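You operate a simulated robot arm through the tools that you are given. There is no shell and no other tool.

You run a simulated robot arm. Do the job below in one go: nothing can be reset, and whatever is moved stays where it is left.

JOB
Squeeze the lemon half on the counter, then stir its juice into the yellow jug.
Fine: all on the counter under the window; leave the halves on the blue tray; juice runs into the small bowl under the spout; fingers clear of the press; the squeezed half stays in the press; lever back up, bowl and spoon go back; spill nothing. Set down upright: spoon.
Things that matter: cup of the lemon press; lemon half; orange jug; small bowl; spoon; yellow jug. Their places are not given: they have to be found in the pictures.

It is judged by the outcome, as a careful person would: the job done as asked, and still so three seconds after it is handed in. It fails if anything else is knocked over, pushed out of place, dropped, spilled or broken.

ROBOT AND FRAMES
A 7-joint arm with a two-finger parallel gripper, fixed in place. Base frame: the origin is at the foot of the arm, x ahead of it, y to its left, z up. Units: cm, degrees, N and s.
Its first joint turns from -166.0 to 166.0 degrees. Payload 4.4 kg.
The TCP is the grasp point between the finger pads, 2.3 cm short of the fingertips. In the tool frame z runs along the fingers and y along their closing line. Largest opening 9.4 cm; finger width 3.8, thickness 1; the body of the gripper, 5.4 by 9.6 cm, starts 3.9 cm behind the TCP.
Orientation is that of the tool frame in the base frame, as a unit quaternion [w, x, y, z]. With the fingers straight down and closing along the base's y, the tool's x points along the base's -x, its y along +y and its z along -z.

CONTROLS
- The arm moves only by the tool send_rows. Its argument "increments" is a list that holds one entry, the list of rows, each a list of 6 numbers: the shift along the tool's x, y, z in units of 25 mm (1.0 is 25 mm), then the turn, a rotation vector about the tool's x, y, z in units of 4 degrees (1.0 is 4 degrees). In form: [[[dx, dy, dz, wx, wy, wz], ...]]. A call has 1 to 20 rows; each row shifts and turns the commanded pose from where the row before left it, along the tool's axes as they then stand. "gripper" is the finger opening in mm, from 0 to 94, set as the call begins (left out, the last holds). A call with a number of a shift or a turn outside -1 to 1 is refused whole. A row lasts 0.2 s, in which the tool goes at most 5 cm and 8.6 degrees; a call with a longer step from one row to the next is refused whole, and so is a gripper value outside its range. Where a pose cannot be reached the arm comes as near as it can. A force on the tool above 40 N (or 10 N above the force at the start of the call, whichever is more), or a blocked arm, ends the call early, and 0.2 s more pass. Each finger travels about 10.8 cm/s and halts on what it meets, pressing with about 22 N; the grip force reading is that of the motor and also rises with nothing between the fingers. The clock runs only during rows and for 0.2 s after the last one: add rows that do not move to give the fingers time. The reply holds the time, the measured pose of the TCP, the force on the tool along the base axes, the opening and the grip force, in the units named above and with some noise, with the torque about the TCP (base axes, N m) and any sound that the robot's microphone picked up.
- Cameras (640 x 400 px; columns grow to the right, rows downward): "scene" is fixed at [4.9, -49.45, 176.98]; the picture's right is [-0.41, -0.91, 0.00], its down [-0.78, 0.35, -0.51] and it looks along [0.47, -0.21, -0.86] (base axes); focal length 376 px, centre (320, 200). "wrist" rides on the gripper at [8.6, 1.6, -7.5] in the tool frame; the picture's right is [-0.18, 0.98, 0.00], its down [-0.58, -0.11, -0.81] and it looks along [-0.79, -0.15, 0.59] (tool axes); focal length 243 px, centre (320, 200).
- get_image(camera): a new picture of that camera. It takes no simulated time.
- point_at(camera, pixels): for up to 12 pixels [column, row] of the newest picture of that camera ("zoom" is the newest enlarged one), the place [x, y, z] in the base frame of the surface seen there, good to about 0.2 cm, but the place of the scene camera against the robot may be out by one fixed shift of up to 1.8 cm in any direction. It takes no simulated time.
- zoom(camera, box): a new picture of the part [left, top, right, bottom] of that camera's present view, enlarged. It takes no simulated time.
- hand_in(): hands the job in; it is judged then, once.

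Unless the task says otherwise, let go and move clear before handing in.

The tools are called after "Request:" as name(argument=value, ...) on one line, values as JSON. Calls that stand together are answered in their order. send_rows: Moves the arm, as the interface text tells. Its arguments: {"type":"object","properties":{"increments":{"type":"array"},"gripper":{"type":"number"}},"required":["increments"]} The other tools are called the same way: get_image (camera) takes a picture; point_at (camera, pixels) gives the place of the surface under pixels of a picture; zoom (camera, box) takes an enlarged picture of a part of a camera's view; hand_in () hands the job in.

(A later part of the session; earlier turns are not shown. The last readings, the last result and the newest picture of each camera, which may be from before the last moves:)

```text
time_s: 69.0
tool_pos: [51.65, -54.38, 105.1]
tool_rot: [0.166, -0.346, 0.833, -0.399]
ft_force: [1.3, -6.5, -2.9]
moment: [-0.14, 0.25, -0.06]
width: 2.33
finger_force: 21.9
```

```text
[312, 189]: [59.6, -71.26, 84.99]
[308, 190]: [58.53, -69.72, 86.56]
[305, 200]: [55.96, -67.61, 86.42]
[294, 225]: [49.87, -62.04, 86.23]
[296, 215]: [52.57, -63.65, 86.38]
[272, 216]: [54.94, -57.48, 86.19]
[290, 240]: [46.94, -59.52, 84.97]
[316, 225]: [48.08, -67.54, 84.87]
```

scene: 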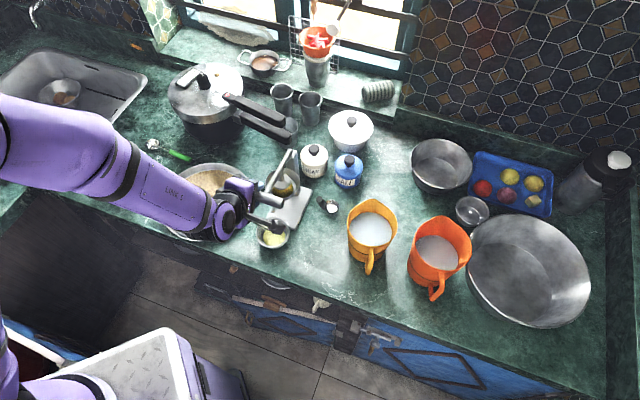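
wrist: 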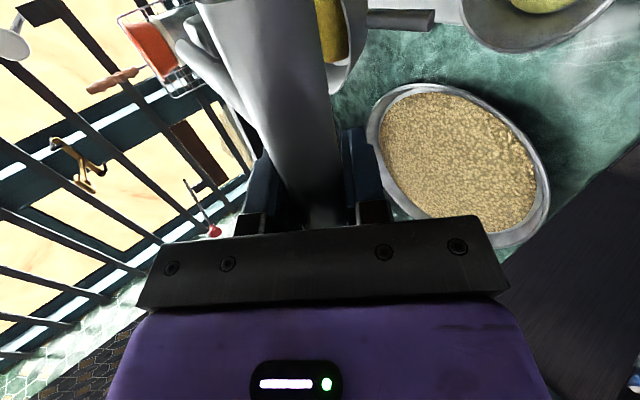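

It's nearly flat now (86.5 back vs 86.25 front), with 5.5 N of forward pull left. I'll ease back further until that disappears.

Request:
send_rows(increments=[[[0, -0.05, 0.062, 0, 0, 0], [0, -0.05, 0.062, 0, 0, 0], [0, 0, 0, 0, 0, 0]]], gripper=15)

Request:
send_rows(increments=[[[0, -0.025, 0.031, 0, 0, 0], [0, 0, 0, 0, 0, 0]]], gripper=15)

Request:
get_image(camera="scene")

Request:
point_at(camera="scene", pixels=[[311, 190], [308, 190], [305, 200], [294, 225], [296, 215], [272, 216], [290, 240], [316, 225]])

Request:
zoom(camera="scene", box=[240, 150, 400, 250])

```text
time_s: 69.8
tool_pos: [51.95, -54.58, 105.07]
tool_rot: [0.164, -0.346, 0.834, -0.398]
ft_force: [-4.3, 3.0, -1.2]
moment: [-0.18, 0.29, -0.34]
width: 2.33
finger_force: 22.5
```

```text
time_s: 70.4
tool_pos: [51.98, -54.62, 105.08]
tool_rot: [0.165, -0.346, 0.834, -0.397]
ft_force: [-3.0, 5.0, -0.7]
moment: [-0.08, 0.14, -0.02]
width: 2.31
finger_force: 22.1
```

```text
taken
```

scene: 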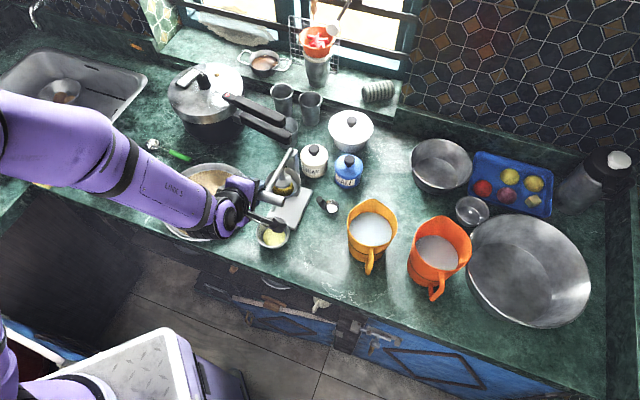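

```text
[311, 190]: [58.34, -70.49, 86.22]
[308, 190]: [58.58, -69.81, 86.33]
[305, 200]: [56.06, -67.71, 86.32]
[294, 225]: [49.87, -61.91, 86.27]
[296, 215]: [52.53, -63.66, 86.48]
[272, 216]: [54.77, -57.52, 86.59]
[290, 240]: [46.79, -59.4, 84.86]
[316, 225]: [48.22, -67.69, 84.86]
```

```text
4.00 times, centred on (320, 200) of scene
```

zoom: 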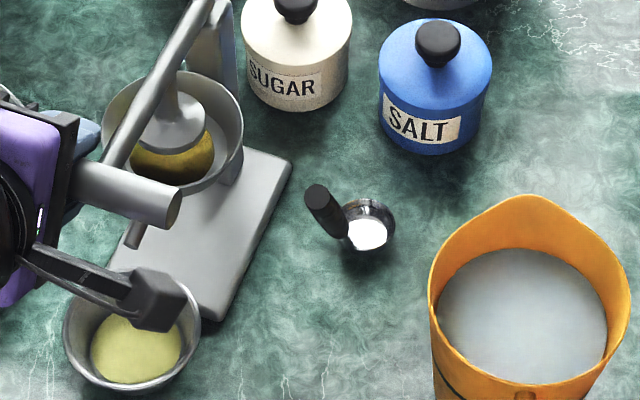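

The press is flat again (86.2–86.5 throughout), and the bowl already holds a good amount of juice. I'm now pushing the bar slightly back (5 N), which counters tipping. I'll press down in small steps keeping that bias.

Request:
send_rows(increments=[[[0, 0.116, 0.11, 0, 0, 0], [0, 0, 0, 0, 0, 0]]], gripper=15)

Request:
send_rows(increments=[[[0, 0.116, 0.11, 0, 0, 0], [0, 0, 0, 0, 0, 0]]], gripper=15)

Request:
zoom(camera="scene", box=[240, 150, 400, 250])

```text
time_s: 71.0
tool_pos: [52.02, -54.83, 104.67]
tool_rot: [0.166, -0.347, 0.833, -0.397]
ft_force: [-3.5, 6.1, 2.9]
moment: [-0.12, 0.05, 0.0]
width: 2.36
finger_force: 21.6
```

```text
time_s: 71.6
tool_pos: [52.05, -54.77, 104.41]
tool_rot: [0.166, -0.346, 0.833, -0.399]
ft_force: [-3.3, 5.5, 17.3]
moment: [-0.15, 0.17, -0.03]
width: 2.32
finger_force: 22.0
```

```text
4.00 times, centred on (320, 200) of scene
```

zoom: 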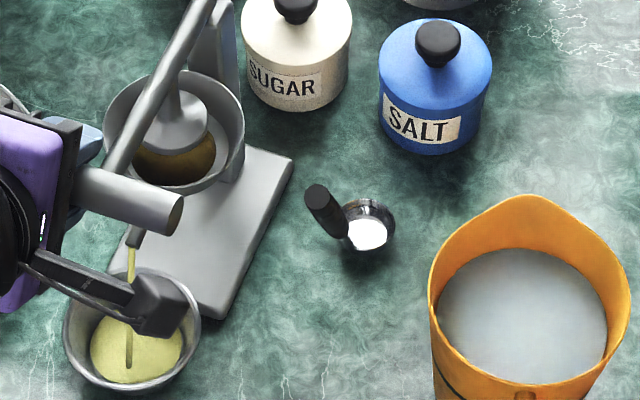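

17 N down with 6 N backward, the press stays flat, and juice is streaming into the bowl. I'll press further.

Request:
send_rows(increments=[[[0, 0.06, 0.055, 0, 0, 0], [0, 0, 0, 0, 0, 0], [0, 0, 0, 0, 0, 0]]], gripper=15)

Request:
send_rows(increments=[[[0, 0.06, 0.055, 0, 0, 0], [0, 0, 0, 0, 0, 0], [0, 0, 0, 0, 0, 0]]], gripper=15)

Request:
zoom(camera="scene", box=[240, 150, 400, 250])

```text
time_s: 72.4
tool_pos: [52.0, -54.77, 104.17]
tool_rot: [0.165, -0.346, 0.833, -0.399]
ft_force: [0.9, -0.8, 22.9]
moment: [-0.02, 0.25, 0.1]
width: 2.39
finger_force: 22.1
```

```text
time_s: 73.2
tool_pos: [52.2, -54.85, 103.96]
tool_rot: [0.165, -0.346, 0.834, -0.397]
ft_force: [-2.3, -3.9, 21.7]
moment: [-0.05, 0.35, -0.07]
width: 2.31
finger_force: 22.5
```

```text
4.00 times, centred on (320, 200) of scene
```

zoom: 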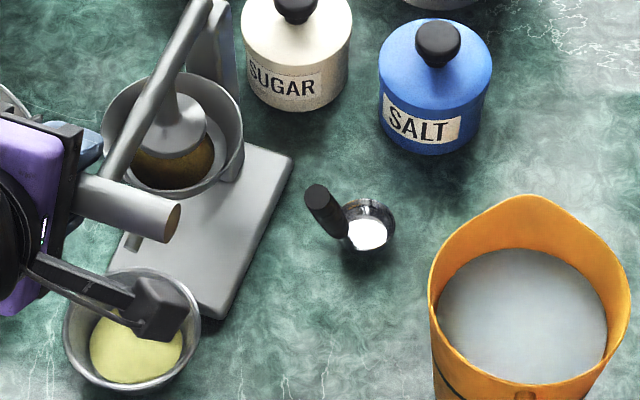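

The backward bias has vanished while the vertical load is 22 N, so the press could start tipping again. I'll add backward push.

Request:
send_rows(increments=[[[0, -0.05, 0.062, 0, 0, 0], [0, 0, 0, 0, 0, 0]]], gripper=15)

Request:
send_rows(increments=[[[0, -0.05, 0.062, 0, 0, 0], [0, 0, 0, 0, 0, 0]]], gripper=15)

Request:
get_image(camera="scene")

Request:
point_at(camera="scene", pixels=[[311, 190], [308, 190], [305, 200], [294, 225], [296, 215], [272, 216], [290, 240], [316, 225]])

Request:
zoom(camera="scene", box=[240, 150, 400, 250])

```text
time_s: 73.8
tool_pos: [52.18, -55.0, 104.02]
tool_rot: [0.165, -0.346, 0.834, -0.398]
ft_force: [-1.3, -2.8, 23.8]
moment: [-0.04, 0.34, 0.03]
width: 2.34
finger_force: 21.8
```

```text
time_s: 74.4
tool_pos: [52.27, -55.05, 103.84]
tool_rot: [0.165, -0.345, 0.833, -0.398]
ft_force: [0.8, 0.0, 24.3]
moment: [0.0, 0.31, 0.02]
width: 2.33
finger_force: 22.2
```

```text
taken
```

scene: 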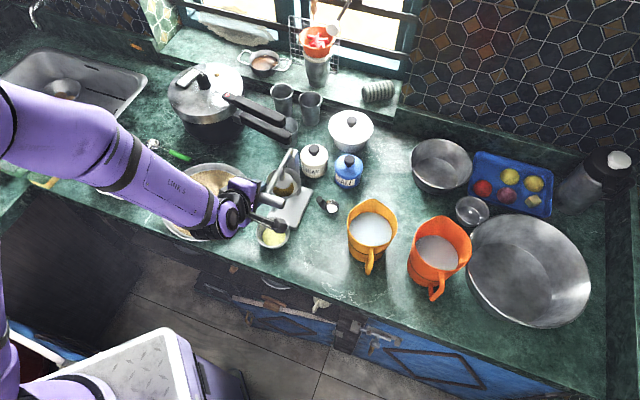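

```text
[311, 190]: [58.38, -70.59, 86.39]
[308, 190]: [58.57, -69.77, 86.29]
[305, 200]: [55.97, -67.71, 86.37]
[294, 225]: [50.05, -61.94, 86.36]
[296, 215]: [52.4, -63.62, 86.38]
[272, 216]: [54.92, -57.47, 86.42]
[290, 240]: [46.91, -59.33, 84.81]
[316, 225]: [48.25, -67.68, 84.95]
```

```text
4.00 times, centred on (320, 200) of scene
```

zoom: 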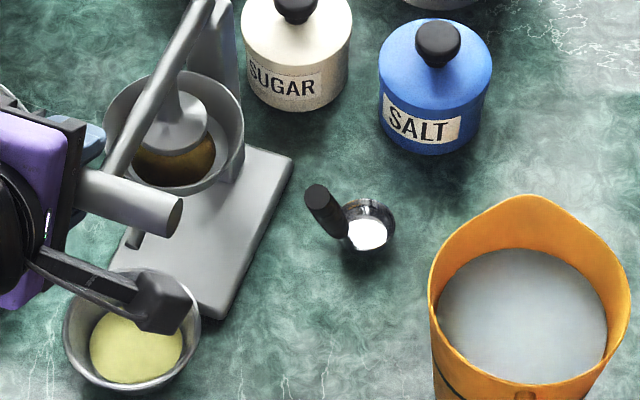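

The press is flat with 24 N down, but the flow has paused with the lemon only partly compressed. I'll see how it responds to a bit more force with this grip.

Request:
send_rows(increments=[[[0, 0.05, 0.067, 0, 0, 0], [0, 0, 0, 0, 0, 0], [0, 0.05, 0.067, 0, 0, 0], [0, 0, 0, 0, 0, 0], [0, 0, 0, 0, 0, 0]]], gripper=15)

Request:
get_image(camera="wrist")

Request:
zoom(camera="scene", box=[240, 150, 400, 250])

```text
time_s: 75.6
tool_pos: [52.31, -55.23, 103.58]
tool_rot: [0.165, -0.346, 0.833, -0.398]
ft_force: [1.0, 0.7, 23.5]
moment: [0.11, 0.35, 0.08]
width: 2.33
finger_force: 22.0
```

```text
taken
```

wrist: 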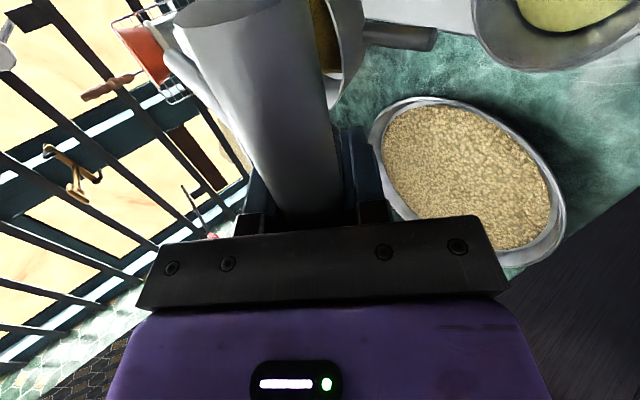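

```text
4.00 times, centred on (320, 200) of scene
```

zoom: 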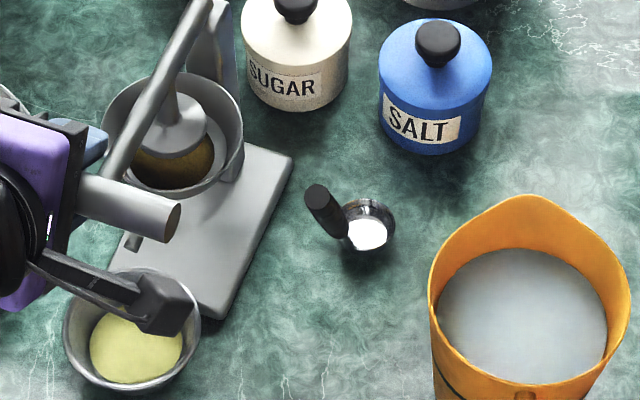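

The fingers are now sliding along the bar (it has moved toward the palm) and the force stays near 24 N. A better push is with closed fingertips on top of the bar, leaned slightly so it pushes down and back. I'll release and retreat.

Request:
send_rows(increments=[[[0, 0, 0, 0, 0, 0], [0, 0, 0, 0, 0, 0], [0, 0, -0.4, 0, 0, 0], [0, 0, -0.6, 0, 0, 0], [0, 0, -0.8, 0, 0, 0], [0, 0, -0.8, 0, 0, 0], [0, 0, -0.8, 0, 0, 0], [0, 0, -0.8, 0, 0, 0], [0, 0, 0, 0, 0, 0]]], gripper=45)

Request:
get_image(camera="scene")

Request:
zoom(camera="scene", box=[230, 140, 326, 200])

Request:
get_image(camera="wrist")

```text
time_s: 77.6
tool_pos: [46.64, -49.23, 110.23]
tool_rot: [0.165, -0.346, 0.834, -0.398]
ft_force: [0.5, 0.3, 0.6]
moment: [0.02, -0.03, -0.02]
width: 4.47
finger_force: 0.0
```

```text
taken
```

scene: 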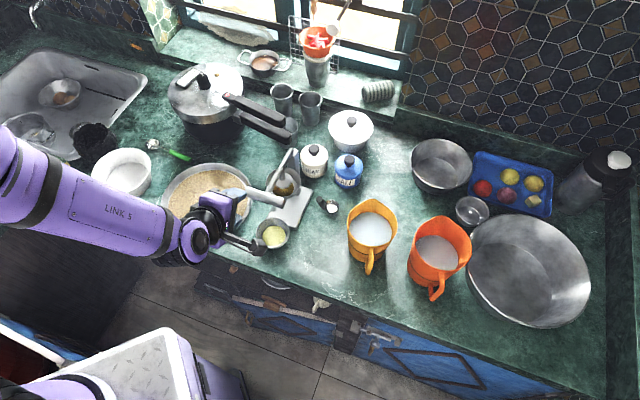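

```text
6.67 times, centred on (278, 170) of scene
```

zoom: 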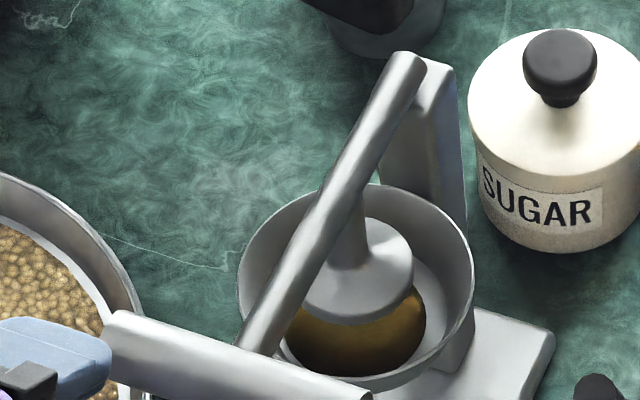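

```text
taken
```

wrist: 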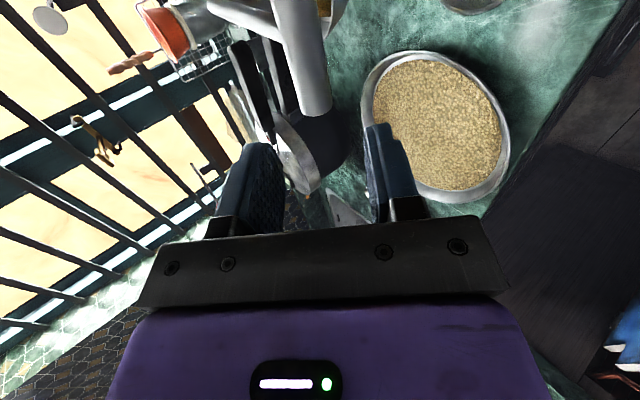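

The lever now rests on the lemon, which still looks thick under the plunger. I'll measure the bar, rod and plunger in this resting position.

Request:
zoom(camera="wrist", box=[200, 0, 392, 120])

Request:
point_at(camera="zoom", pixels=[[250, 60], [330, 60], [410, 60], [290, 150], [350, 150], [420, 150], [320, 250], [370, 250], [430, 250], [380, 350], [400, 372], [340, 350]])

Request:
point_at(camera="scene", pixels=[[290, 151], [280, 165], [270, 185], [250, 191], [268, 197], [284, 197], [284, 180], [278, 186], [288, 184], [284, 190], [292, 188], [240, 232]])

```text
3.33 times, centred on (296, 60) of wrist
```

zoom: 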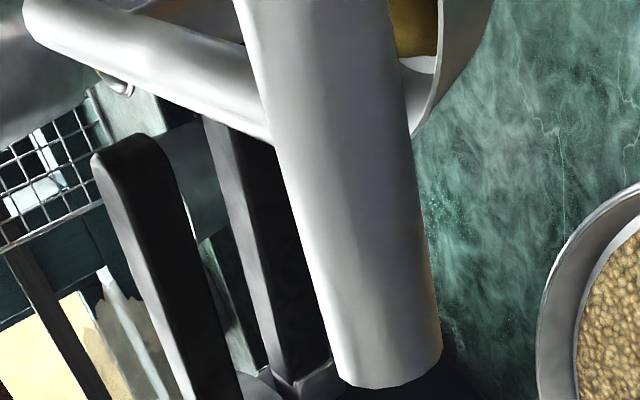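

```text
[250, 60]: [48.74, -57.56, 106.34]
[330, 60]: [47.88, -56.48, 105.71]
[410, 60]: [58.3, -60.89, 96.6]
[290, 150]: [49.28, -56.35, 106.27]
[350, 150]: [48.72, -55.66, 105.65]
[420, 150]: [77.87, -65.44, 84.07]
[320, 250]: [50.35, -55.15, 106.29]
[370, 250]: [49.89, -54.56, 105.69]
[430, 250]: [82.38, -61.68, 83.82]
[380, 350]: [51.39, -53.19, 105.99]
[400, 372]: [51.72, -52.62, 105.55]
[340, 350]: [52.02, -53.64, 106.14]
```

```text
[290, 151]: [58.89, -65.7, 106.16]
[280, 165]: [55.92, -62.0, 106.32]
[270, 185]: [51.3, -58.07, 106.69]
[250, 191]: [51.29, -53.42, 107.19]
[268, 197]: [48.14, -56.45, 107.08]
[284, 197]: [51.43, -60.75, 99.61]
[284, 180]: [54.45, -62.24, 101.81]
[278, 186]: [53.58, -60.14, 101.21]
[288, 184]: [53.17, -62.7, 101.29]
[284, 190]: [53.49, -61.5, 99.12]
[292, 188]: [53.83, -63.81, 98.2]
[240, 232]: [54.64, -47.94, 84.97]
```

At rest the bar axis is at s≈-8.75, z≈105.1 with the lever about horizontal. I'll close the fingers, reduce the tilt to 18° and hover just above the bar's middle.

Request:
send_rows(increments=[[[0, 0, 0, -0.917, 0, 0], [0, 0, 0, -0.917, 0, 0], [0, 0, 0, -0.917, 0, 0], [0, 0, 0, -0.917, 0, 0], [0, 0, 0, -0.917, 0, 0], [0, 0, 0, -0.917, 0, 0], [0, 0, 0, -0.917, 0, 0], [0, 0, 0, -0.917, 0, 0], [0, 0, 0, -0.917, 0, 0], [0.23, -0.411, 0.047, 0, 0, 0], [0.23, -0.411, 0.047, 0, 0, 0], [0.23, -0.411, 0.047, 0, 0, 0], [0.23, -0.411, 0.047, 0, 0, 0], [0.23, -0.411, 0.047, 0, 0, 0], [0, 0, 0, 0, 0, 0]]], gripper=0)

Request:
get_image(camera="wrist")

Request:
get_image(camera="scene")

```text
time_s: 80.8
tool_pos: [48.2, -54.97, 110.99]
tool_rot: [0.06, -0.379, 0.912, -0.144]
ft_force: [1.3, -0.6, 0.6]
moment: [0.01, -0.03, 0.02]
width: 0.02
finger_force: 22.0
```

```text
taken
```

wrist: 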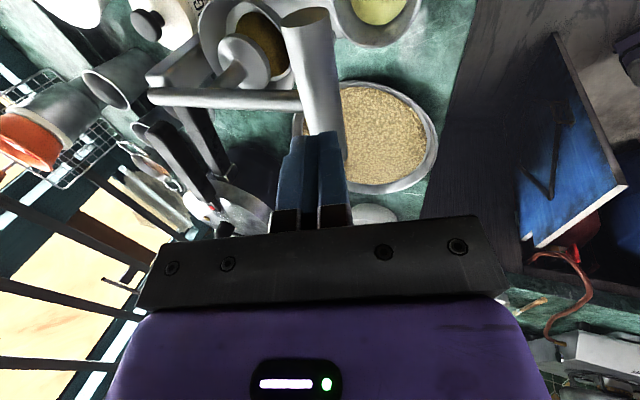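

```text
taken
```

scene: 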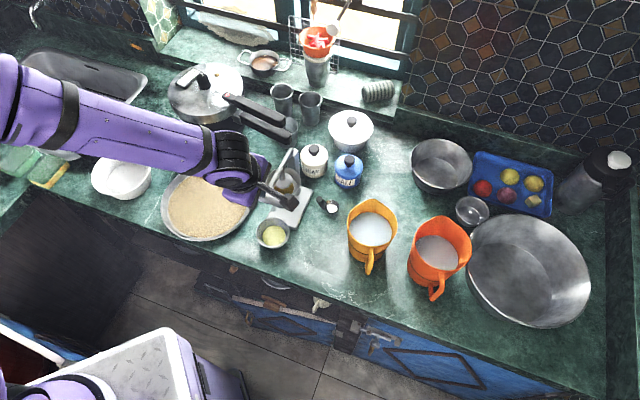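

The closed fingers (wrist 315,180) are right above the middle of the bar. I'll advance along the fingers until they touch.

Request:
send_rows(increments=[[[0, 0, 0.4, 0, 0, 0], [0, 0, 0.4, 0, 0, 0], [0, 0, 0.2, 0, 0, 0], [0, 0, 0, 0, 0, 0]]], gripper=0)

Request:
get_image(camera="wrist")

```text
time_s: 81.8
tool_pos: [48.69, -55.6, 108.8]
tool_rot: [0.06, -0.378, 0.912, -0.145]
ft_force: [0.5, -0.4, 0.3]
moment: [0.01, 0.01, 0.03]
width: 0.0
finger_force: 21.8
```

```text
taken
```

wrist: 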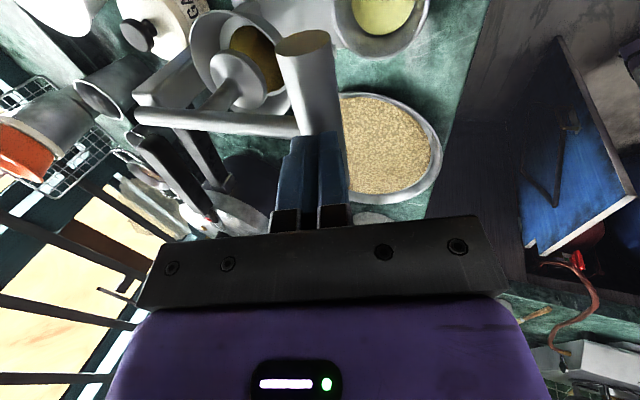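

It's about 0.4 cm above contact and well aligned. I'll advance slowly and start pressing.

Request:
send_rows(increments=[[[0, 0, 0.12, 0, 0, 0], [0, 0, 0.12, 0, 0, 0], [0, 0, 0, 0, 0, 0]]], gripper=0)

Request:
send_rows(increments=[[[0, 0, 0.12, 0, 0, 0], [0, 0, 0.12, 0, 0, 0], [0, 0, 0, 0, 0, 0]]], gripper=0)

Request:
get_image(camera="wrist")

Request:
zoom(camera="scene", box=[240, 150, 400, 250])

```text
time_s: 82.6
tool_pos: [48.81, -55.78, 108.26]
tool_rot: [0.061, -0.379, 0.912, -0.145]
ft_force: [-12.7, 15.6, 32.2]
moment: [0.28, 0.08, 0.03]
width: 0.03
finger_force: 22.1
```

```text
time_s: 83.0
tool_pos: [48.79, -55.9, 108.32]
tool_rot: [0.061, -0.378, 0.912, -0.147]
ft_force: [-7.0, 9.0, 24.9]
moment: [0.15, -0.05, 0.05]
width: 0.0
finger_force: 21.9
stopped in row 1: the force on the tool passed its limit at 55 N (the readings are from after the stop); the commanded pose is now the measured one
```

```text
taken
```

wrist: 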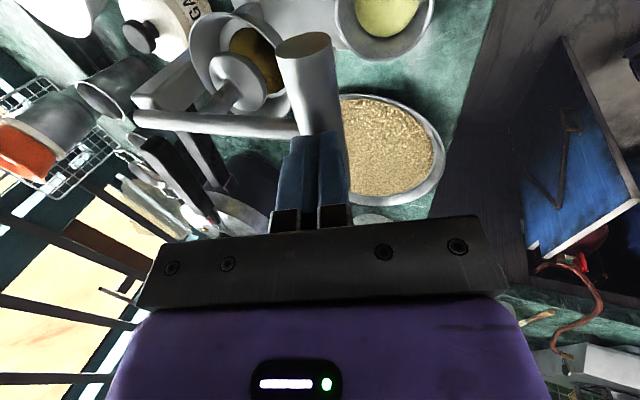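

```text
4.00 times, centred on (320, 200) of scene
```

zoom: 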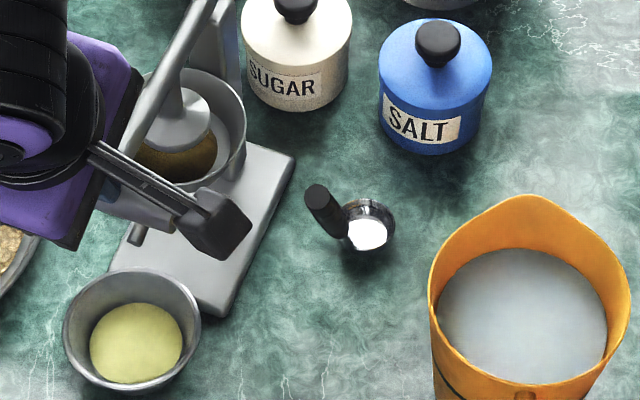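

At 32 N down plus 20 N back (55 N peak) the lever didn't move further and no more juice came, so it's at its stop. The plate corners are back at their original pixels (294,155)/(222,315). I'll check the lemon and juice level more closely.

Request:
zoom(camera="wrist", box=[180, 0, 308, 110])

Request:
point_at(camera="wrist", pixels=[[385, 12], [375, 5], [395, 25], [370, 45], [258, 45], [262, 60], [240, 65], [255, 90], [235, 85], [262, 35], [225, 30], [215, 100]])

```text
3.64 times, centred on (244, 55) of wrist
```

zoom: 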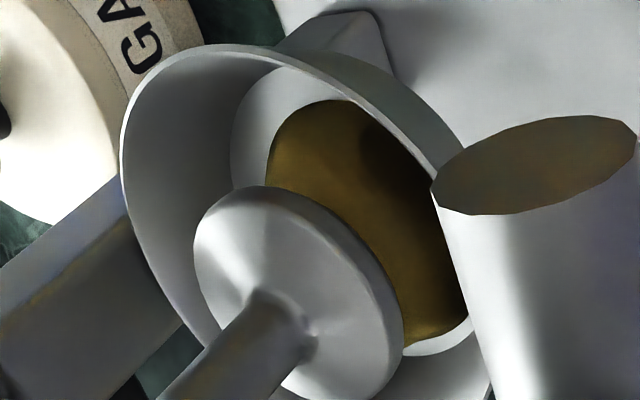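

```text
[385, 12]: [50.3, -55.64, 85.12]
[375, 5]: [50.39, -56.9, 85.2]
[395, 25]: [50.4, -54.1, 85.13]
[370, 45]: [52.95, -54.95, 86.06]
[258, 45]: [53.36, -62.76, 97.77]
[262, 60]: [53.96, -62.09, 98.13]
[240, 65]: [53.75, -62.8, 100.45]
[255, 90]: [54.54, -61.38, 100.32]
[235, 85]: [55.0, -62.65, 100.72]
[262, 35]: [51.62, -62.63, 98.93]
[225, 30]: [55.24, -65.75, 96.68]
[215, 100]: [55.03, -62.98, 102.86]
```

The juice is 0.75 cm deep, about 25 ml, which fits a half lemon, and nothing more comes under full load. The lemon is squeezed. Next I'll back off the bar and reposition to grip it from the side and return the lever.

Request:
send_rows(increments=[[[0, 0, -0.6, 0, 0, 0], [0, 0, -0.6, 0, 0, 0], [0, 0, 0, 0, 0, 0]]], gripper=0)

Request:
send_rows(increments=[[[0, 0, 0, 0.917, 0, 0], [0, 0, 0, 0.917, 0, 0], [0, 0, 0, 0.917, 0, 0], [0, 0, 0, 0.917, 0, 0], [0, 0, 0, 0.917, 0, 0], [0, 0, 0, 0.917, 0, 0], [0, 0, 0, 0.917, 0, 0], [0, 0, 0, 0.917, 0, 0], [0, 0, 0, 0.917, 0, 0], [-0.258, 0.291, -0.176, 0, 0, 0], [-0.258, 0.291, -0.176, 0, 0, 0], [-0.258, 0.291, -0.176, 0, 0, 0], [-0.258, 0.291, -0.176, 0, 0, 0], [-0.258, 0.291, -0.176, 0, 0, 0], [0, 0, 0, 0, 0, 0]]], gripper=45)

Request:
get_image(camera="wrist")

Request:
zoom(camera="scene", box=[200, 130, 392, 250])

```text
time_s: 83.8
tool_pos: [48.12, -55.07, 110.95]
tool_rot: [0.06, -0.378, 0.912, -0.146]
ft_force: [0.2, 0.7, 0.0]
moment: [0.03, 0.0, 0.01]
width: 0.01
finger_force: 22.4
```

```text
time_s: 87.0
tool_pos: [47.73, -49.91, 109.55]
tool_rot: [0.164, -0.345, 0.834, -0.399]
ft_force: [0.0, -0.5, 0.9]
moment: [0.02, 0.01, 0.02]
width: 4.5
finger_force: 0.0
```

```text
taken
```

wrist: 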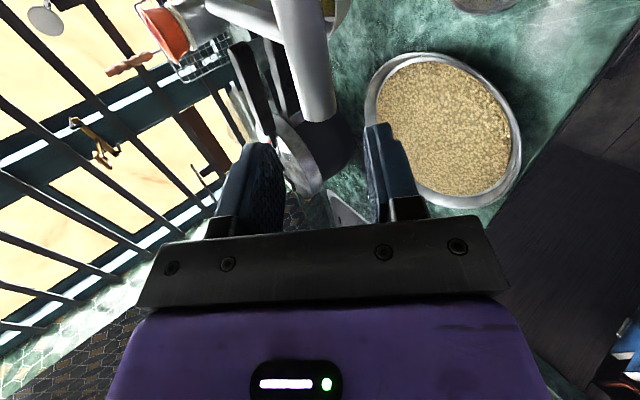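

```text
3.33 times, centred on (296, 190) of scene
```

zoom: 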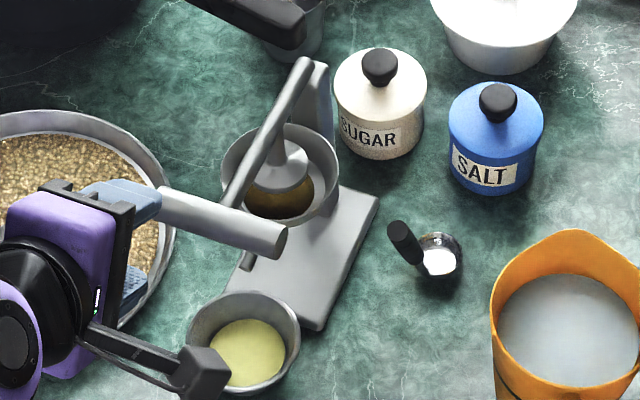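

Aligned for the side approach. I'll advance to straddle the bar again.

Request:
send_rows(increments=[[[0.03, -0.04, 0.4, 0, 0, 0], [0.03, -0.04, 0.55, 0, 0, 0], [0, 0, 0.55, 0, 0, 0], [0, 0, 0.55, 0, 0, 0], [0, 0, 0.55, 0, 0, 0], [0, 0, 0.55, 0, 0, 0], [0, 0, 0, 0, 0, 0]]], gripper=45)

Request:
get_image(camera="wrist")

```text
time_s: 88.5
tool_pos: [52.02, -54.61, 104.54]
tool_rot: [0.166, -0.345, 0.833, -0.399]
ft_force: [0.0, 1.0, 0.0]
moment: [0.03, -0.01, 0.04]
width: 4.52
finger_force: 0.0
```

```text
taken
```

wrist: 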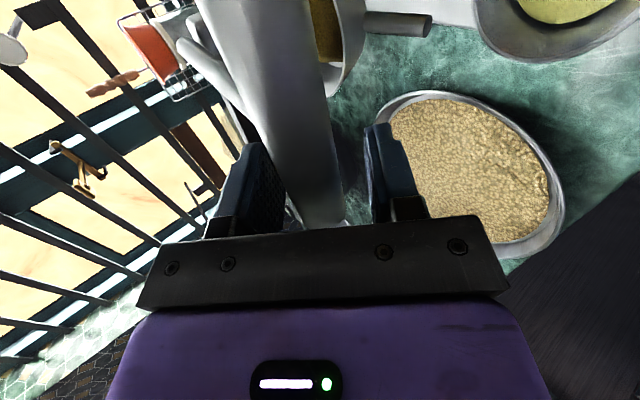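

The bar is between the pads. I'll close to a loose cage (27 mm around the 23 mm bar) and start lifting along the refitted arc (pivot s=6.3, z=104.2, radius 15.1).

Request:
send_rows(increments=[[[0, 0, 0, 0, 0, 0], [0, -0.434, -0.29, -0.375, 0, 0], [0, -0.449, -0.262, -0.375, 0, 0], [0, -0.465, -0.23, -0.375, 0, 0], [0, 0, 0, 0, 0, 0]]], gripper=27)

Request:
zoom(camera="scene", box=[200, 130, 392, 250])

```text
time_s: 89.8
tool_pos: [52.72, -55.11, 108.39]
tool_rot: [0.151, -0.352, 0.848, -0.366]
ft_force: [-0.5, 0.7, -1.4]
moment: [0.0, -0.02, 0.03]
width: 2.75
finger_force: 0.5
```

```text
3.33 times, centred on (296, 190) of scene
```

zoom: 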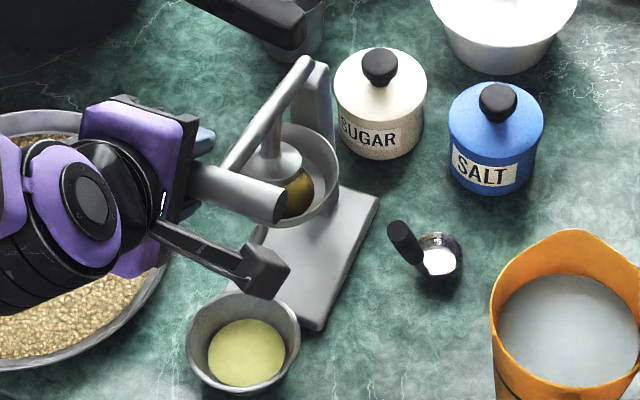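

The lever rises with barely 1.5 N and the press is flat and unmoved. I'll continue up.

Request:
send_rows(increments=[[[0, -0.477, -0.199, -0.375, 0, 0], [0, -0.492, -0.175, -0.375, 0, 0], [0, -0.5, -0.143, -0.375, 0, 0], [0, -0.501, -0.108, -0.375, 0, 0], [0, -0.519, -0.078, -0.375, 0, 0], [0, 0, 0, 0, 0, 0]]], gripper=27)

Request:
zoom(camera="scene", box=[200, 110, 392, 230])

Request:
get_image(camera="wrist")

```text
time_s: 91.2
tool_pos: [54.91, -57.61, 114.17]
tool_rot: [0.129, -0.36, 0.87, -0.309]
ft_force: [-0.3, 0.8, -0.5]
moment: [-0.01, -0.03, 0.0]
width: 2.75
finger_force: 0.3
```

```text
3.33 times, centred on (296, 170) of scene
```

zoom: 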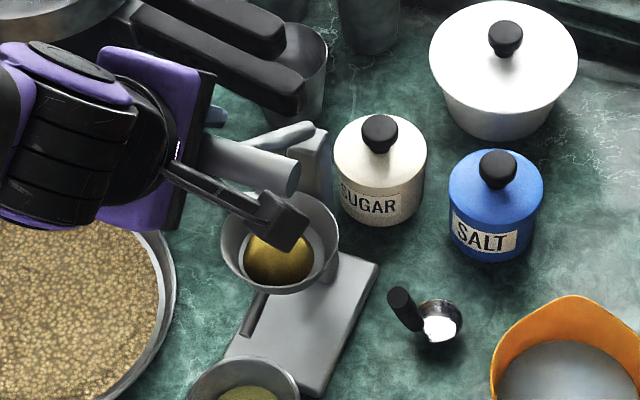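

```text
taken
```

wrist: 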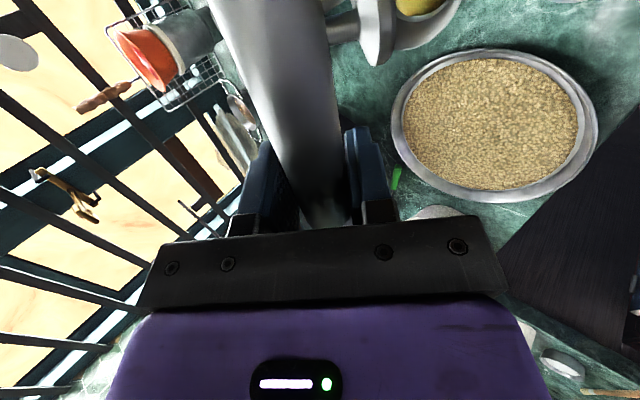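

The squeezed half stays in the cup (zoom 280,260), now a darker colour, and the lever follows easily. I'll continue toward vertical.

Request:
send_rows(increments=[[[0, -0.512, -0.048, -0.375, 0, 0], [0, -0.52, -0.014, -0.375, 0, 0], [0, -0.516, 0.019, -0.375, 0, 0], [0, -0.515, 0.048, -0.375, 0, 0], [0, -0.518, 0.084, -0.375, 0, 0], [0, -0.504, 0.111, -0.375, 0, 0], [0, 0, 0, 0, 0, 0]]], gripper=27)

Request:
send_rows(increments=[[[0, -0.498, 0.145, -0.375, 0, 0], [0, -0.492, 0.176, -0.375, 0, 0], [0, -0.474, 0.206, -0.375, 0, 0], [0, -0.466, 0.231, -0.125, 0, 0], [0, 0, 0, 0, 0, 0]]], gripper=27)

Request:
get_image(camera="wrist")

Request:
get_image(camera="scene")

```text
time_s: 92.8
tool_pos: [59.45, -61.88, 118.01]
tool_rot: [0.1, -0.37, 0.892, -0.24]
ft_force: [0.1, 0.2, 0.0]
moment: [-0.02, 0.03, -0.03]
width: 2.73
finger_force: 0.1
```

```text
time_s: 94.0
tool_pos: [63.26, -65.86, 118.65]
tool_rot: [0.083, -0.373, 0.902, -0.201]
ft_force: [-0.2, -0.6, 0.0]
moment: [0.03, 0.03, -0.01]
width: 2.68
finger_force: 0.1
```

```text
taken
```

wrist: 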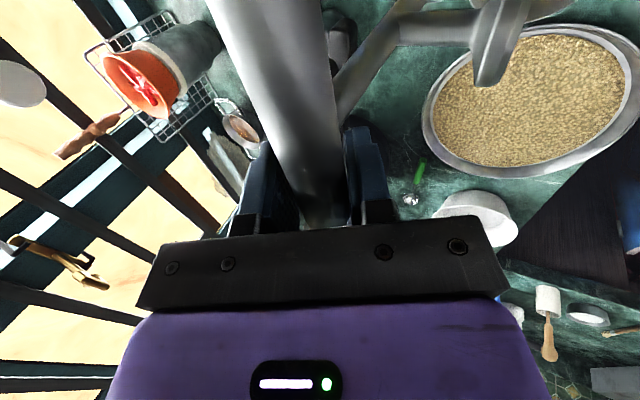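

```text
taken
```

scene: 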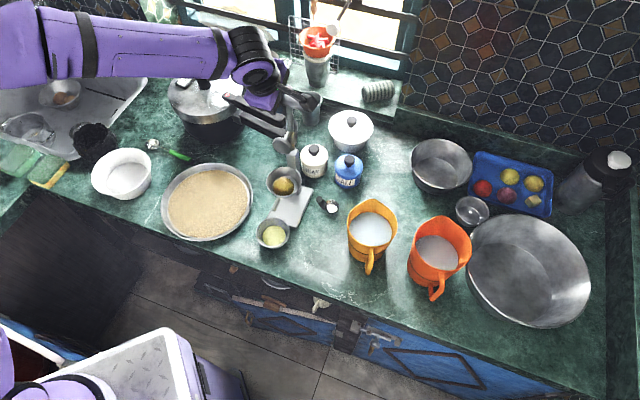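

The lever is just past vertical with no load. I'll close firmly and lower it back to its rest.

Request:
send_rows(increments=[[[0, 0, 0, 0, 0, 0], [0, 0, 0, 0, 0, 0], [0, -0.453, 0.269, 0, 0, 0], [0, -0.429, 0.311, 0, 0, 0], [0, -0.396, 0.344, 0, 0, 0], [0, 0, 0, 0, 0, 0]]], gripper=15)

Request:
send_rows(increments=[[[0, -0.366, 0.378, 0, 0, 0], [0, -0.333, 0.411, 0, 0, 0], [0, 0, 0, 0, 0, 0]]], gripper=15)

Request:
get_image(camera="wrist")

```text
time_s: 95.3
tool_pos: [65.77, -68.41, 117.94]
tool_rot: [0.083, -0.375, 0.901, -0.2]
ft_force: [2.2, 0.8, 0.3]
moment: [0.04, -0.11, 0.11]
width: 2.35
finger_force: 22.5
```

```text
time_s: 96.2
tool_pos: [67.62, -70.15, 116.72]
tool_rot: [0.083, -0.374, 0.902, -0.201]
ft_force: [2.2, 0.5, -0.1]
moment: [0.0, -0.12, 0.07]
width: 2.34
finger_force: 21.6
```

```text
taken
```

wrist: 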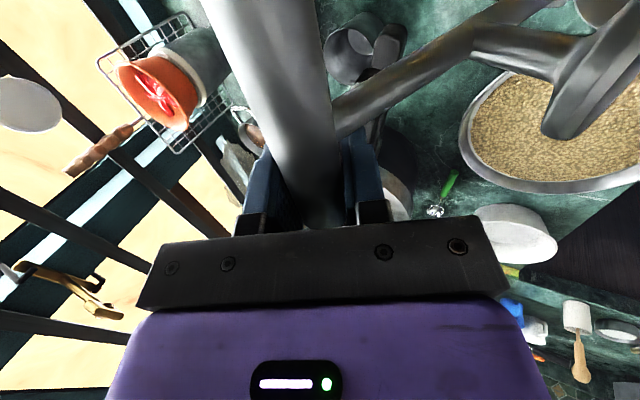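

The lever is going back smoothly with about 2 N. I'll do the last 20° to its rest.

Request:
send_rows(increments=[[[0, -0.31, 0.432, 0.625, 0, 0], [0, -0.246, 0.471, 0.625, 0, 0], [0, 0, 0, 0, 0, 0]]], gripper=15)

Request:
send_rows(increments=[[[0, -0.187, 0.5, 0.625, 0, 0], [0, -0.08, 0.34, 0.42, 0, 0], [0, 0, 0, 0, 0, 0]]], gripper=15)

Request:
get_image(camera="wrist")

Request:
get_image(camera="scene")

```text
time_s: 97.0
tool_pos: [69.15, -71.86, 115.32]
tool_rot: [0.1, -0.37, 0.891, -0.241]
ft_force: [2.9, -1.0, 4.0]
moment: [-0.21, 0.26, -0.07]
width: 2.34
finger_force: 21.6
```

```text
time_s: 97.8
tool_pos: [70.23, -73.04, 113.88]
tool_rot: [0.113, -0.366, 0.883, -0.273]
ft_force: [2.6, -1.7, 0.7]
moment: [0.09, -0.05, 0.26]
width: 2.32
finger_force: 22.0
```

```text
taken
```

wrist: 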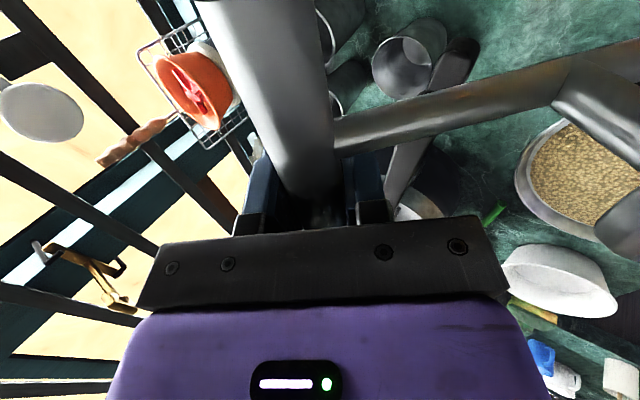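

```text
taken
```

scene: 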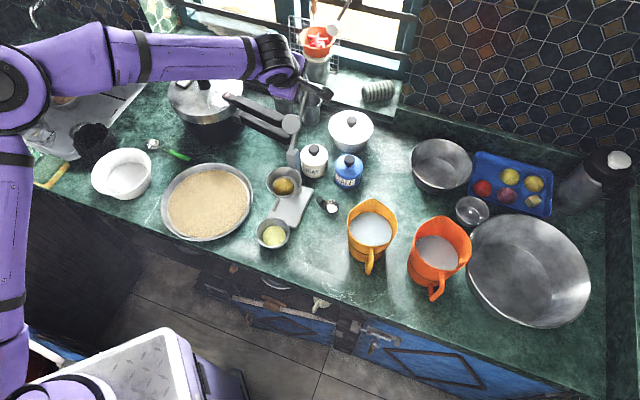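

It's about 0.7 cm short of the original rest. I'll finish the last bit.

Request:
send_rows(increments=[[[0, -0.03, 0.13, 0.2, 0, 0], [0, -0.03, 0.13, 0.2, 0, 0], [0, 0, 0, 0, 0, 0]]], gripper=15)

Request:
send_rows(increments=[[[0, 0, 0, 0, 0, 0], [0, 0, 0, 0, 0, 0]]], gripper=45)

Request:
get_image(camera="wrist")

```text
time_s: 98.5
tool_pos: [70.53, -73.31, 113.59]
tool_rot: [0.118, -0.363, 0.879, -0.285]
ft_force: [-4.2, 2.3, -0.1]
moment: [-0.28, -0.04, -0.11]
width: 2.35
finger_force: 21.8
```

```text
time_s: 99.2
tool_pos: [70.67, -73.21, 113.62]
tool_rot: [0.118, -0.364, 0.879, -0.285]
ft_force: [0.3, -0.6, -0.1]
moment: [0.0, 0.0, -0.02]
width: 4.48
finger_force: 0.1
```

```text
taken
```

wrist: 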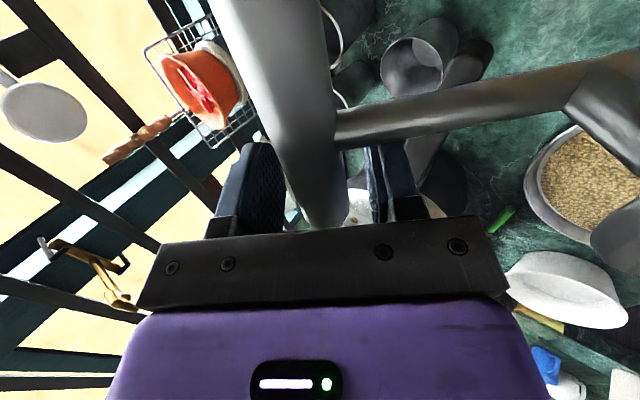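

The lever is back at its original rest and free. I'll retreat, bring the hand back over the bowl and set the 18° tilt for the rim grip.

Request:
send_rows(increments=[[[0, 0, -0.5, 0, 0, 0], [0, 0, -0.7, 0, 0, 0], [0, 0, -0.7, 0, 0, 0], [0, 0, -0.7, 0, 0, 0], [0, 0, -0.7, 0, 0, 0], [0, 0, -0.7, 0, 0, 0], [0.118, 0.8, -0.582, 0, 0, 0], [0.118, 0.8, -0.582, 0, 0, 0], [0.118, 0.8, -0.582, 0, 0, 0], [0.118, 0.8, -0.582, 0, 0, 0], [0.118, 0.8, -0.582, 0, 0, 0], [0.118, 0.8, -0.582, 0, 0, 0], [0.118, 0.8, -0.582, 0, 0, 0], [0.118, 0.8, -0.582, 0, 0, 0], [0.118, 0.8, -0.582, 0, 0, 0], [0.118, 0.8, -0.582, 0, 0, 0], [0.118, 0.8, -0.582, 0, 0, 0], [0, 0, 0, 0, 0, 0]]], gripper=45)

Request:
get_image(camera="scene")

```text
time_s: 103.0
tool_pos: [44.87, -52.12, 121.73]
tool_rot: [0.118, -0.364, 0.879, -0.285]
ft_force: [-0.4, 0.2, 0.5]
moment: [0.02, -0.02, -0.02]
width: 4.5
finger_force: 0.0
```

```text
taken
```

scene: 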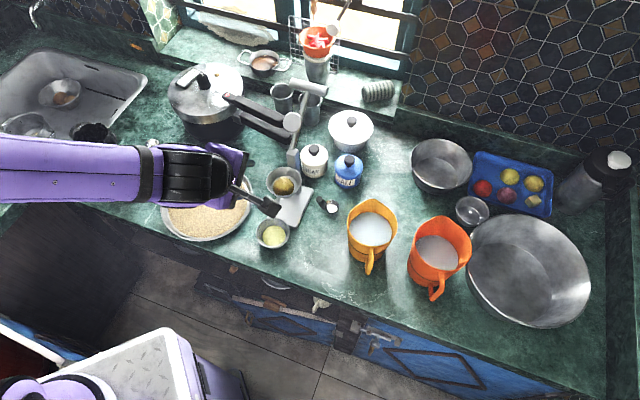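

The scene confirms the lever is up as at the start, the lemon is in the cup and the juice is in the bowl. I'll straighten to 18° and descend to just above the rim.

Request:
send_rows(increments=[[[0, 0, 0, -0.9, 0, 0], [0, 0, 0, -0.9, 0, 0], [0, 0, 0, -0.9, 0, 0], [0, 0, 0, -0.9, 0, 0], [0, 0, 0, -0.9, 0, 0], [0, 0.294, 0.904, 0, 0, 0], [0, 0.294, 0.904, 0, 0, 0], [0, 0.294, 0.904, 0, 0, 0], [0, 0.294, 0.904, 0, 0, 0], [0, 0.294, 0.904, 0, 0, 0], [0, 0.294, 0.904, 0, 0, 0], [0, 0.294, 0.904, 0, 0, 0], [0, 0.294, 0.904, 0, 0, 0], [0, 0.294, 0.904, 0, 0, 0], [0, 0.294, 0.904, 0, 0, 0], [0, 0.294, 0.904, 0, 0, 0], [0, 0, 0, 0, 0, 0]]], gripper=20)

Request:
get_image(camera="wrist")

Request:
point_at(camera="wrist", pixels=[[216, 60], [230, 25], [265, 18], [305, 40], [328, 85], [320, 115], [290, 136], [250, 120], [280, 60], [190, 165]])

```text
time_s: 106.5
tool_pos: [45.18, -52.23, 95.69]
tool_rot: [0.06, -0.378, 0.913, -0.143]
ft_force: [-0.8, -0.8, 0.3]
moment: [-0.01, 0.01, 0.04]
width: 1.99
finger_force: 0.1
```

```text
taken
```

wrist: 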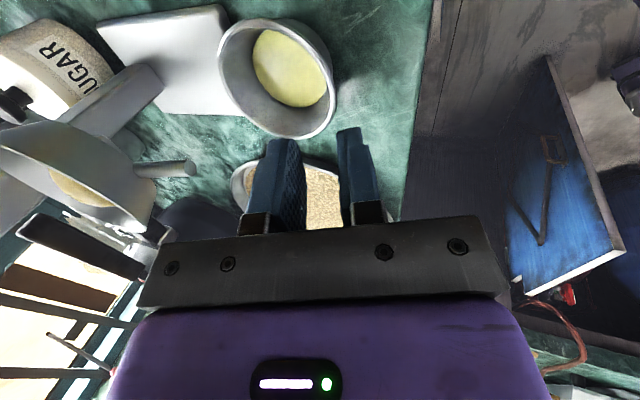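

```text
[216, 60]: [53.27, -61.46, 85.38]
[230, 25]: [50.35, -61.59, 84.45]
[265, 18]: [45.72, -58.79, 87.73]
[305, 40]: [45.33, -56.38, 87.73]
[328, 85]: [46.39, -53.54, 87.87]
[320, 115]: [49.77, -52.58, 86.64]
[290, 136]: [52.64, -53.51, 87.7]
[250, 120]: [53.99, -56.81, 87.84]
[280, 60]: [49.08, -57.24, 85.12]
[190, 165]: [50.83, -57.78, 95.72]
```

The bowl is centred at (49.6,-56.5) with the juice surface at z≈85.1. I'll grip the same wall spot as before.

Request:
send_rows(increments=[[[-0.02, 0.118, 0, 0, 0, 0], [-0.02, 0.117, 0, 0, 0, 0], [0, 0, 0.6, 0, 0, 0], [0, 0, 0.6, 0, 0, 0], [0, 0, 0.6, 0, 0, 0], [0, 0, 0.5, 0, 0, 0], [0, 0, 0.4, 0, 0, 0], [0, 0, 0.35, 0, 0, 0], [0, 0, 0.25, 0, 0, 0], [0, 0, 0, 0, 0, 0]]], gripper=20)

Request:
zoom(camera="wrist", box=[220, 80, 420, 205])

```text
time_s: 108.8
tool_pos: [46.62, -53.54, 87.58]
tool_rot: [0.059, -0.378, 0.913, -0.145]
ft_force: [-0.9, 0.2, -1.0]
moment: [0.03, 0.01, -0.01]
width: 2.01
finger_force: 0.0
```

```text
3.20 times, centred on (320, 142) of wrist
```

zoom: 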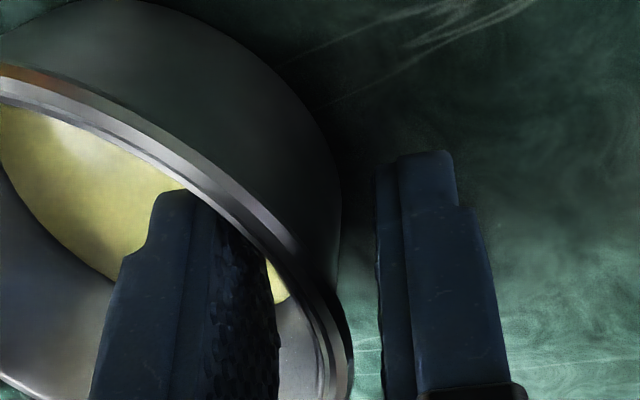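

The wall is between the pads again. I'll close gently and, at the same time, measure the yellow jug's rim.

Request:
send_rows(increments=[[[0, 0, 0, 0, 0, 0], [0, 0, 0, 0, 0, 0]]], gripper=12)

Request:
send_rows(increments=[[[0, 0, 0, 0, 0, 0], [0, 0, 0, 0, 0, 0], [0, 0, 0, 0, 0, 0]]], gripper=0)

Request:
zoom(camera="scene", box=[330, 190, 426, 280])

Request:
point_at(camera="zoom", pixels=[[320, 80], [200, 110], [170, 200], [200, 260], [290, 300], [400, 280], [470, 200], [430, 120], [310, 200], [320, 160], [290, 350], [270, 380]])

```text
time_s: 109.3
tool_pos: [46.68, -53.53, 87.68]
tool_rot: [0.06, -0.378, 0.913, -0.144]
ft_force: [-0.2, -0.7, 0.7]
moment: [-0.02, -0.02, -0.01]
width: 1.2
finger_force: 0.0
```

```text
time_s: 110.2
tool_pos: [46.52, -53.54, 87.71]
tool_rot: [0.06, -0.378, 0.913, -0.143]
ft_force: [-0.4, 1.1, -0.7]
moment: [0.02, 0.04, 0.0]
width: 0.94
finger_force: 22.0
```

```text
4.44 times, centred on (378, 235) of scene
```

zoom: 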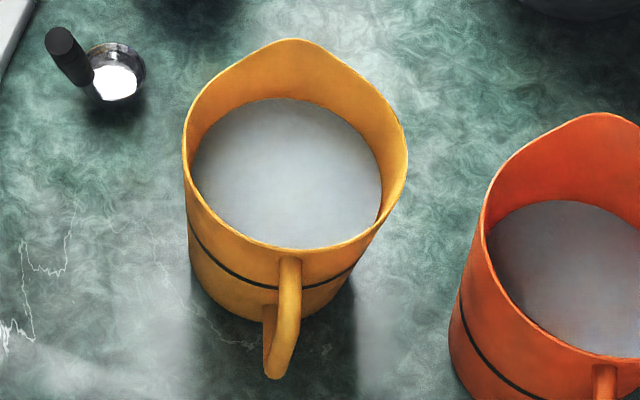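

```text
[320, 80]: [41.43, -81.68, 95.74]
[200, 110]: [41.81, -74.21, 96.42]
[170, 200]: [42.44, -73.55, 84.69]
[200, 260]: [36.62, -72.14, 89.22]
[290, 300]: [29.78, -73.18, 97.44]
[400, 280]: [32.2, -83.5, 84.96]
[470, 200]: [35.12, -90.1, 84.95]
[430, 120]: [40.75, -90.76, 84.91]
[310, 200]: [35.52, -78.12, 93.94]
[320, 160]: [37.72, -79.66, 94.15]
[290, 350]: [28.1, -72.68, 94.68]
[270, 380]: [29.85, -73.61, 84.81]
```

The bowl is gripped (0.94 cm). I'll get precise jug-rim points.

Request:
point_at(camera="zoom", pixels=[[186, 150], [190, 185], [230, 235], [285, 247], [340, 240], [385, 205], [404, 160], [370, 90], [290, 41], [225, 80], [380, 185], [195, 160]])

Request:
point_at(camera="scene", pixels=[[437, 220], [420, 227], [455, 272], [437, 250], [410, 240], [471, 240], [437, 296], [437, 268]])

```text
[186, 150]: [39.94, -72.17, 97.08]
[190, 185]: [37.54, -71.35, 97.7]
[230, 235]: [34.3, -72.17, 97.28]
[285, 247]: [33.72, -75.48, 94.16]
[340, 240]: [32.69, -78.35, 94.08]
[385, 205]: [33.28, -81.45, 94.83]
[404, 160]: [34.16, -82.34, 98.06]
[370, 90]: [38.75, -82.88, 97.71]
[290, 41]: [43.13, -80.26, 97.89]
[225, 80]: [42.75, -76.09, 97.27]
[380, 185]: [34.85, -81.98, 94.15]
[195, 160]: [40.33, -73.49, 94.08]
```

```text
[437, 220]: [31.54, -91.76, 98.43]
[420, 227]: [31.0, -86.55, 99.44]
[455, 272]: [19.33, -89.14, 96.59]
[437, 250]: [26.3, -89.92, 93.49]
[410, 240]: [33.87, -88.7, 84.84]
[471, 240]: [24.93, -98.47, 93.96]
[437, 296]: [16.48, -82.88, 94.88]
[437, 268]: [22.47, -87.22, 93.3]
```

I have the jug rim centred near (37.4,-77.6), R≈5.6, rim z≈96.5–97, and liquid at z≈93.2. Now I'll lift the juice bowl 1 cm and slide it out from under the spout gently.

Request:
send_rows(increments=[[[0, -0.03, -0.09, 0, 0, 0], [0, -0.05, -0.15, 0, 0, 0], [0, -0.045, -0.14, 0, 0, 0], [0, 0, 0, 0, 0, 0], [0, 0.15, -0.049, 0, 0, 0], [0, 0.27, -0.088, 0, 0, 0], [0, 0.33, -0.107, 0, 0, 0], [0, 0.36, -0.117, 0, 0, 0], [0, 0.36, -0.117, 0, 0, 0], [0, 0.33, -0.107, 0, 0, 0], [0, 0.27, -0.088, 0, 0, 0], [0, 0.15, -0.049, 0, 0, 0], [0, 0, 0, 0, 0, 0]]], gripper=0)

Request:
get_image(camera="wrist")

Request:
get_image(camera="scene")

```text
time_s: 113.0
tool_pos: [42.35, -49.32, 88.65]
tool_rot: [0.06, -0.379, 0.912, -0.144]
ft_force: [0.0, 0.0, -0.5]
moment: [0.04, 0.02, -0.02]
width: 0.93
finger_force: 21.9
```

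```text
taken
```

wrist: 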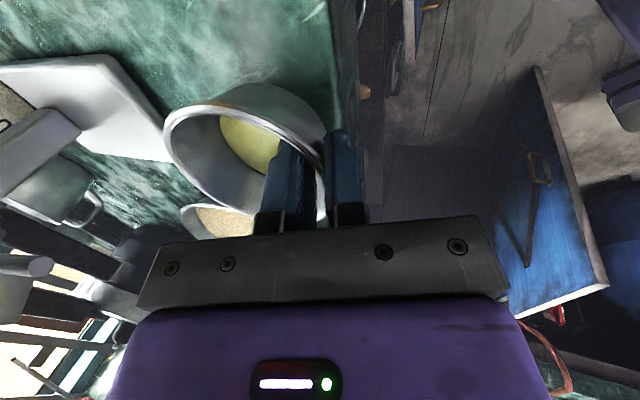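

```text
taken
```

scene: 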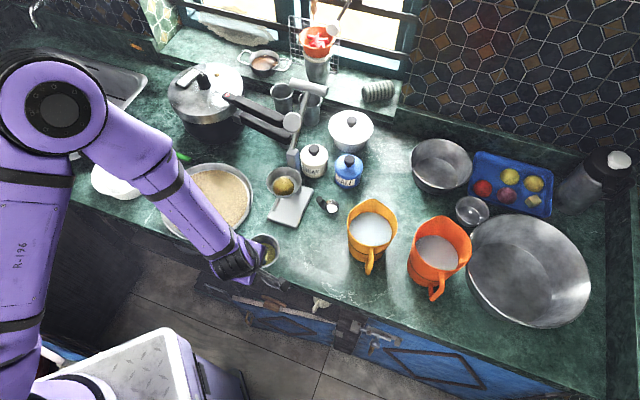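

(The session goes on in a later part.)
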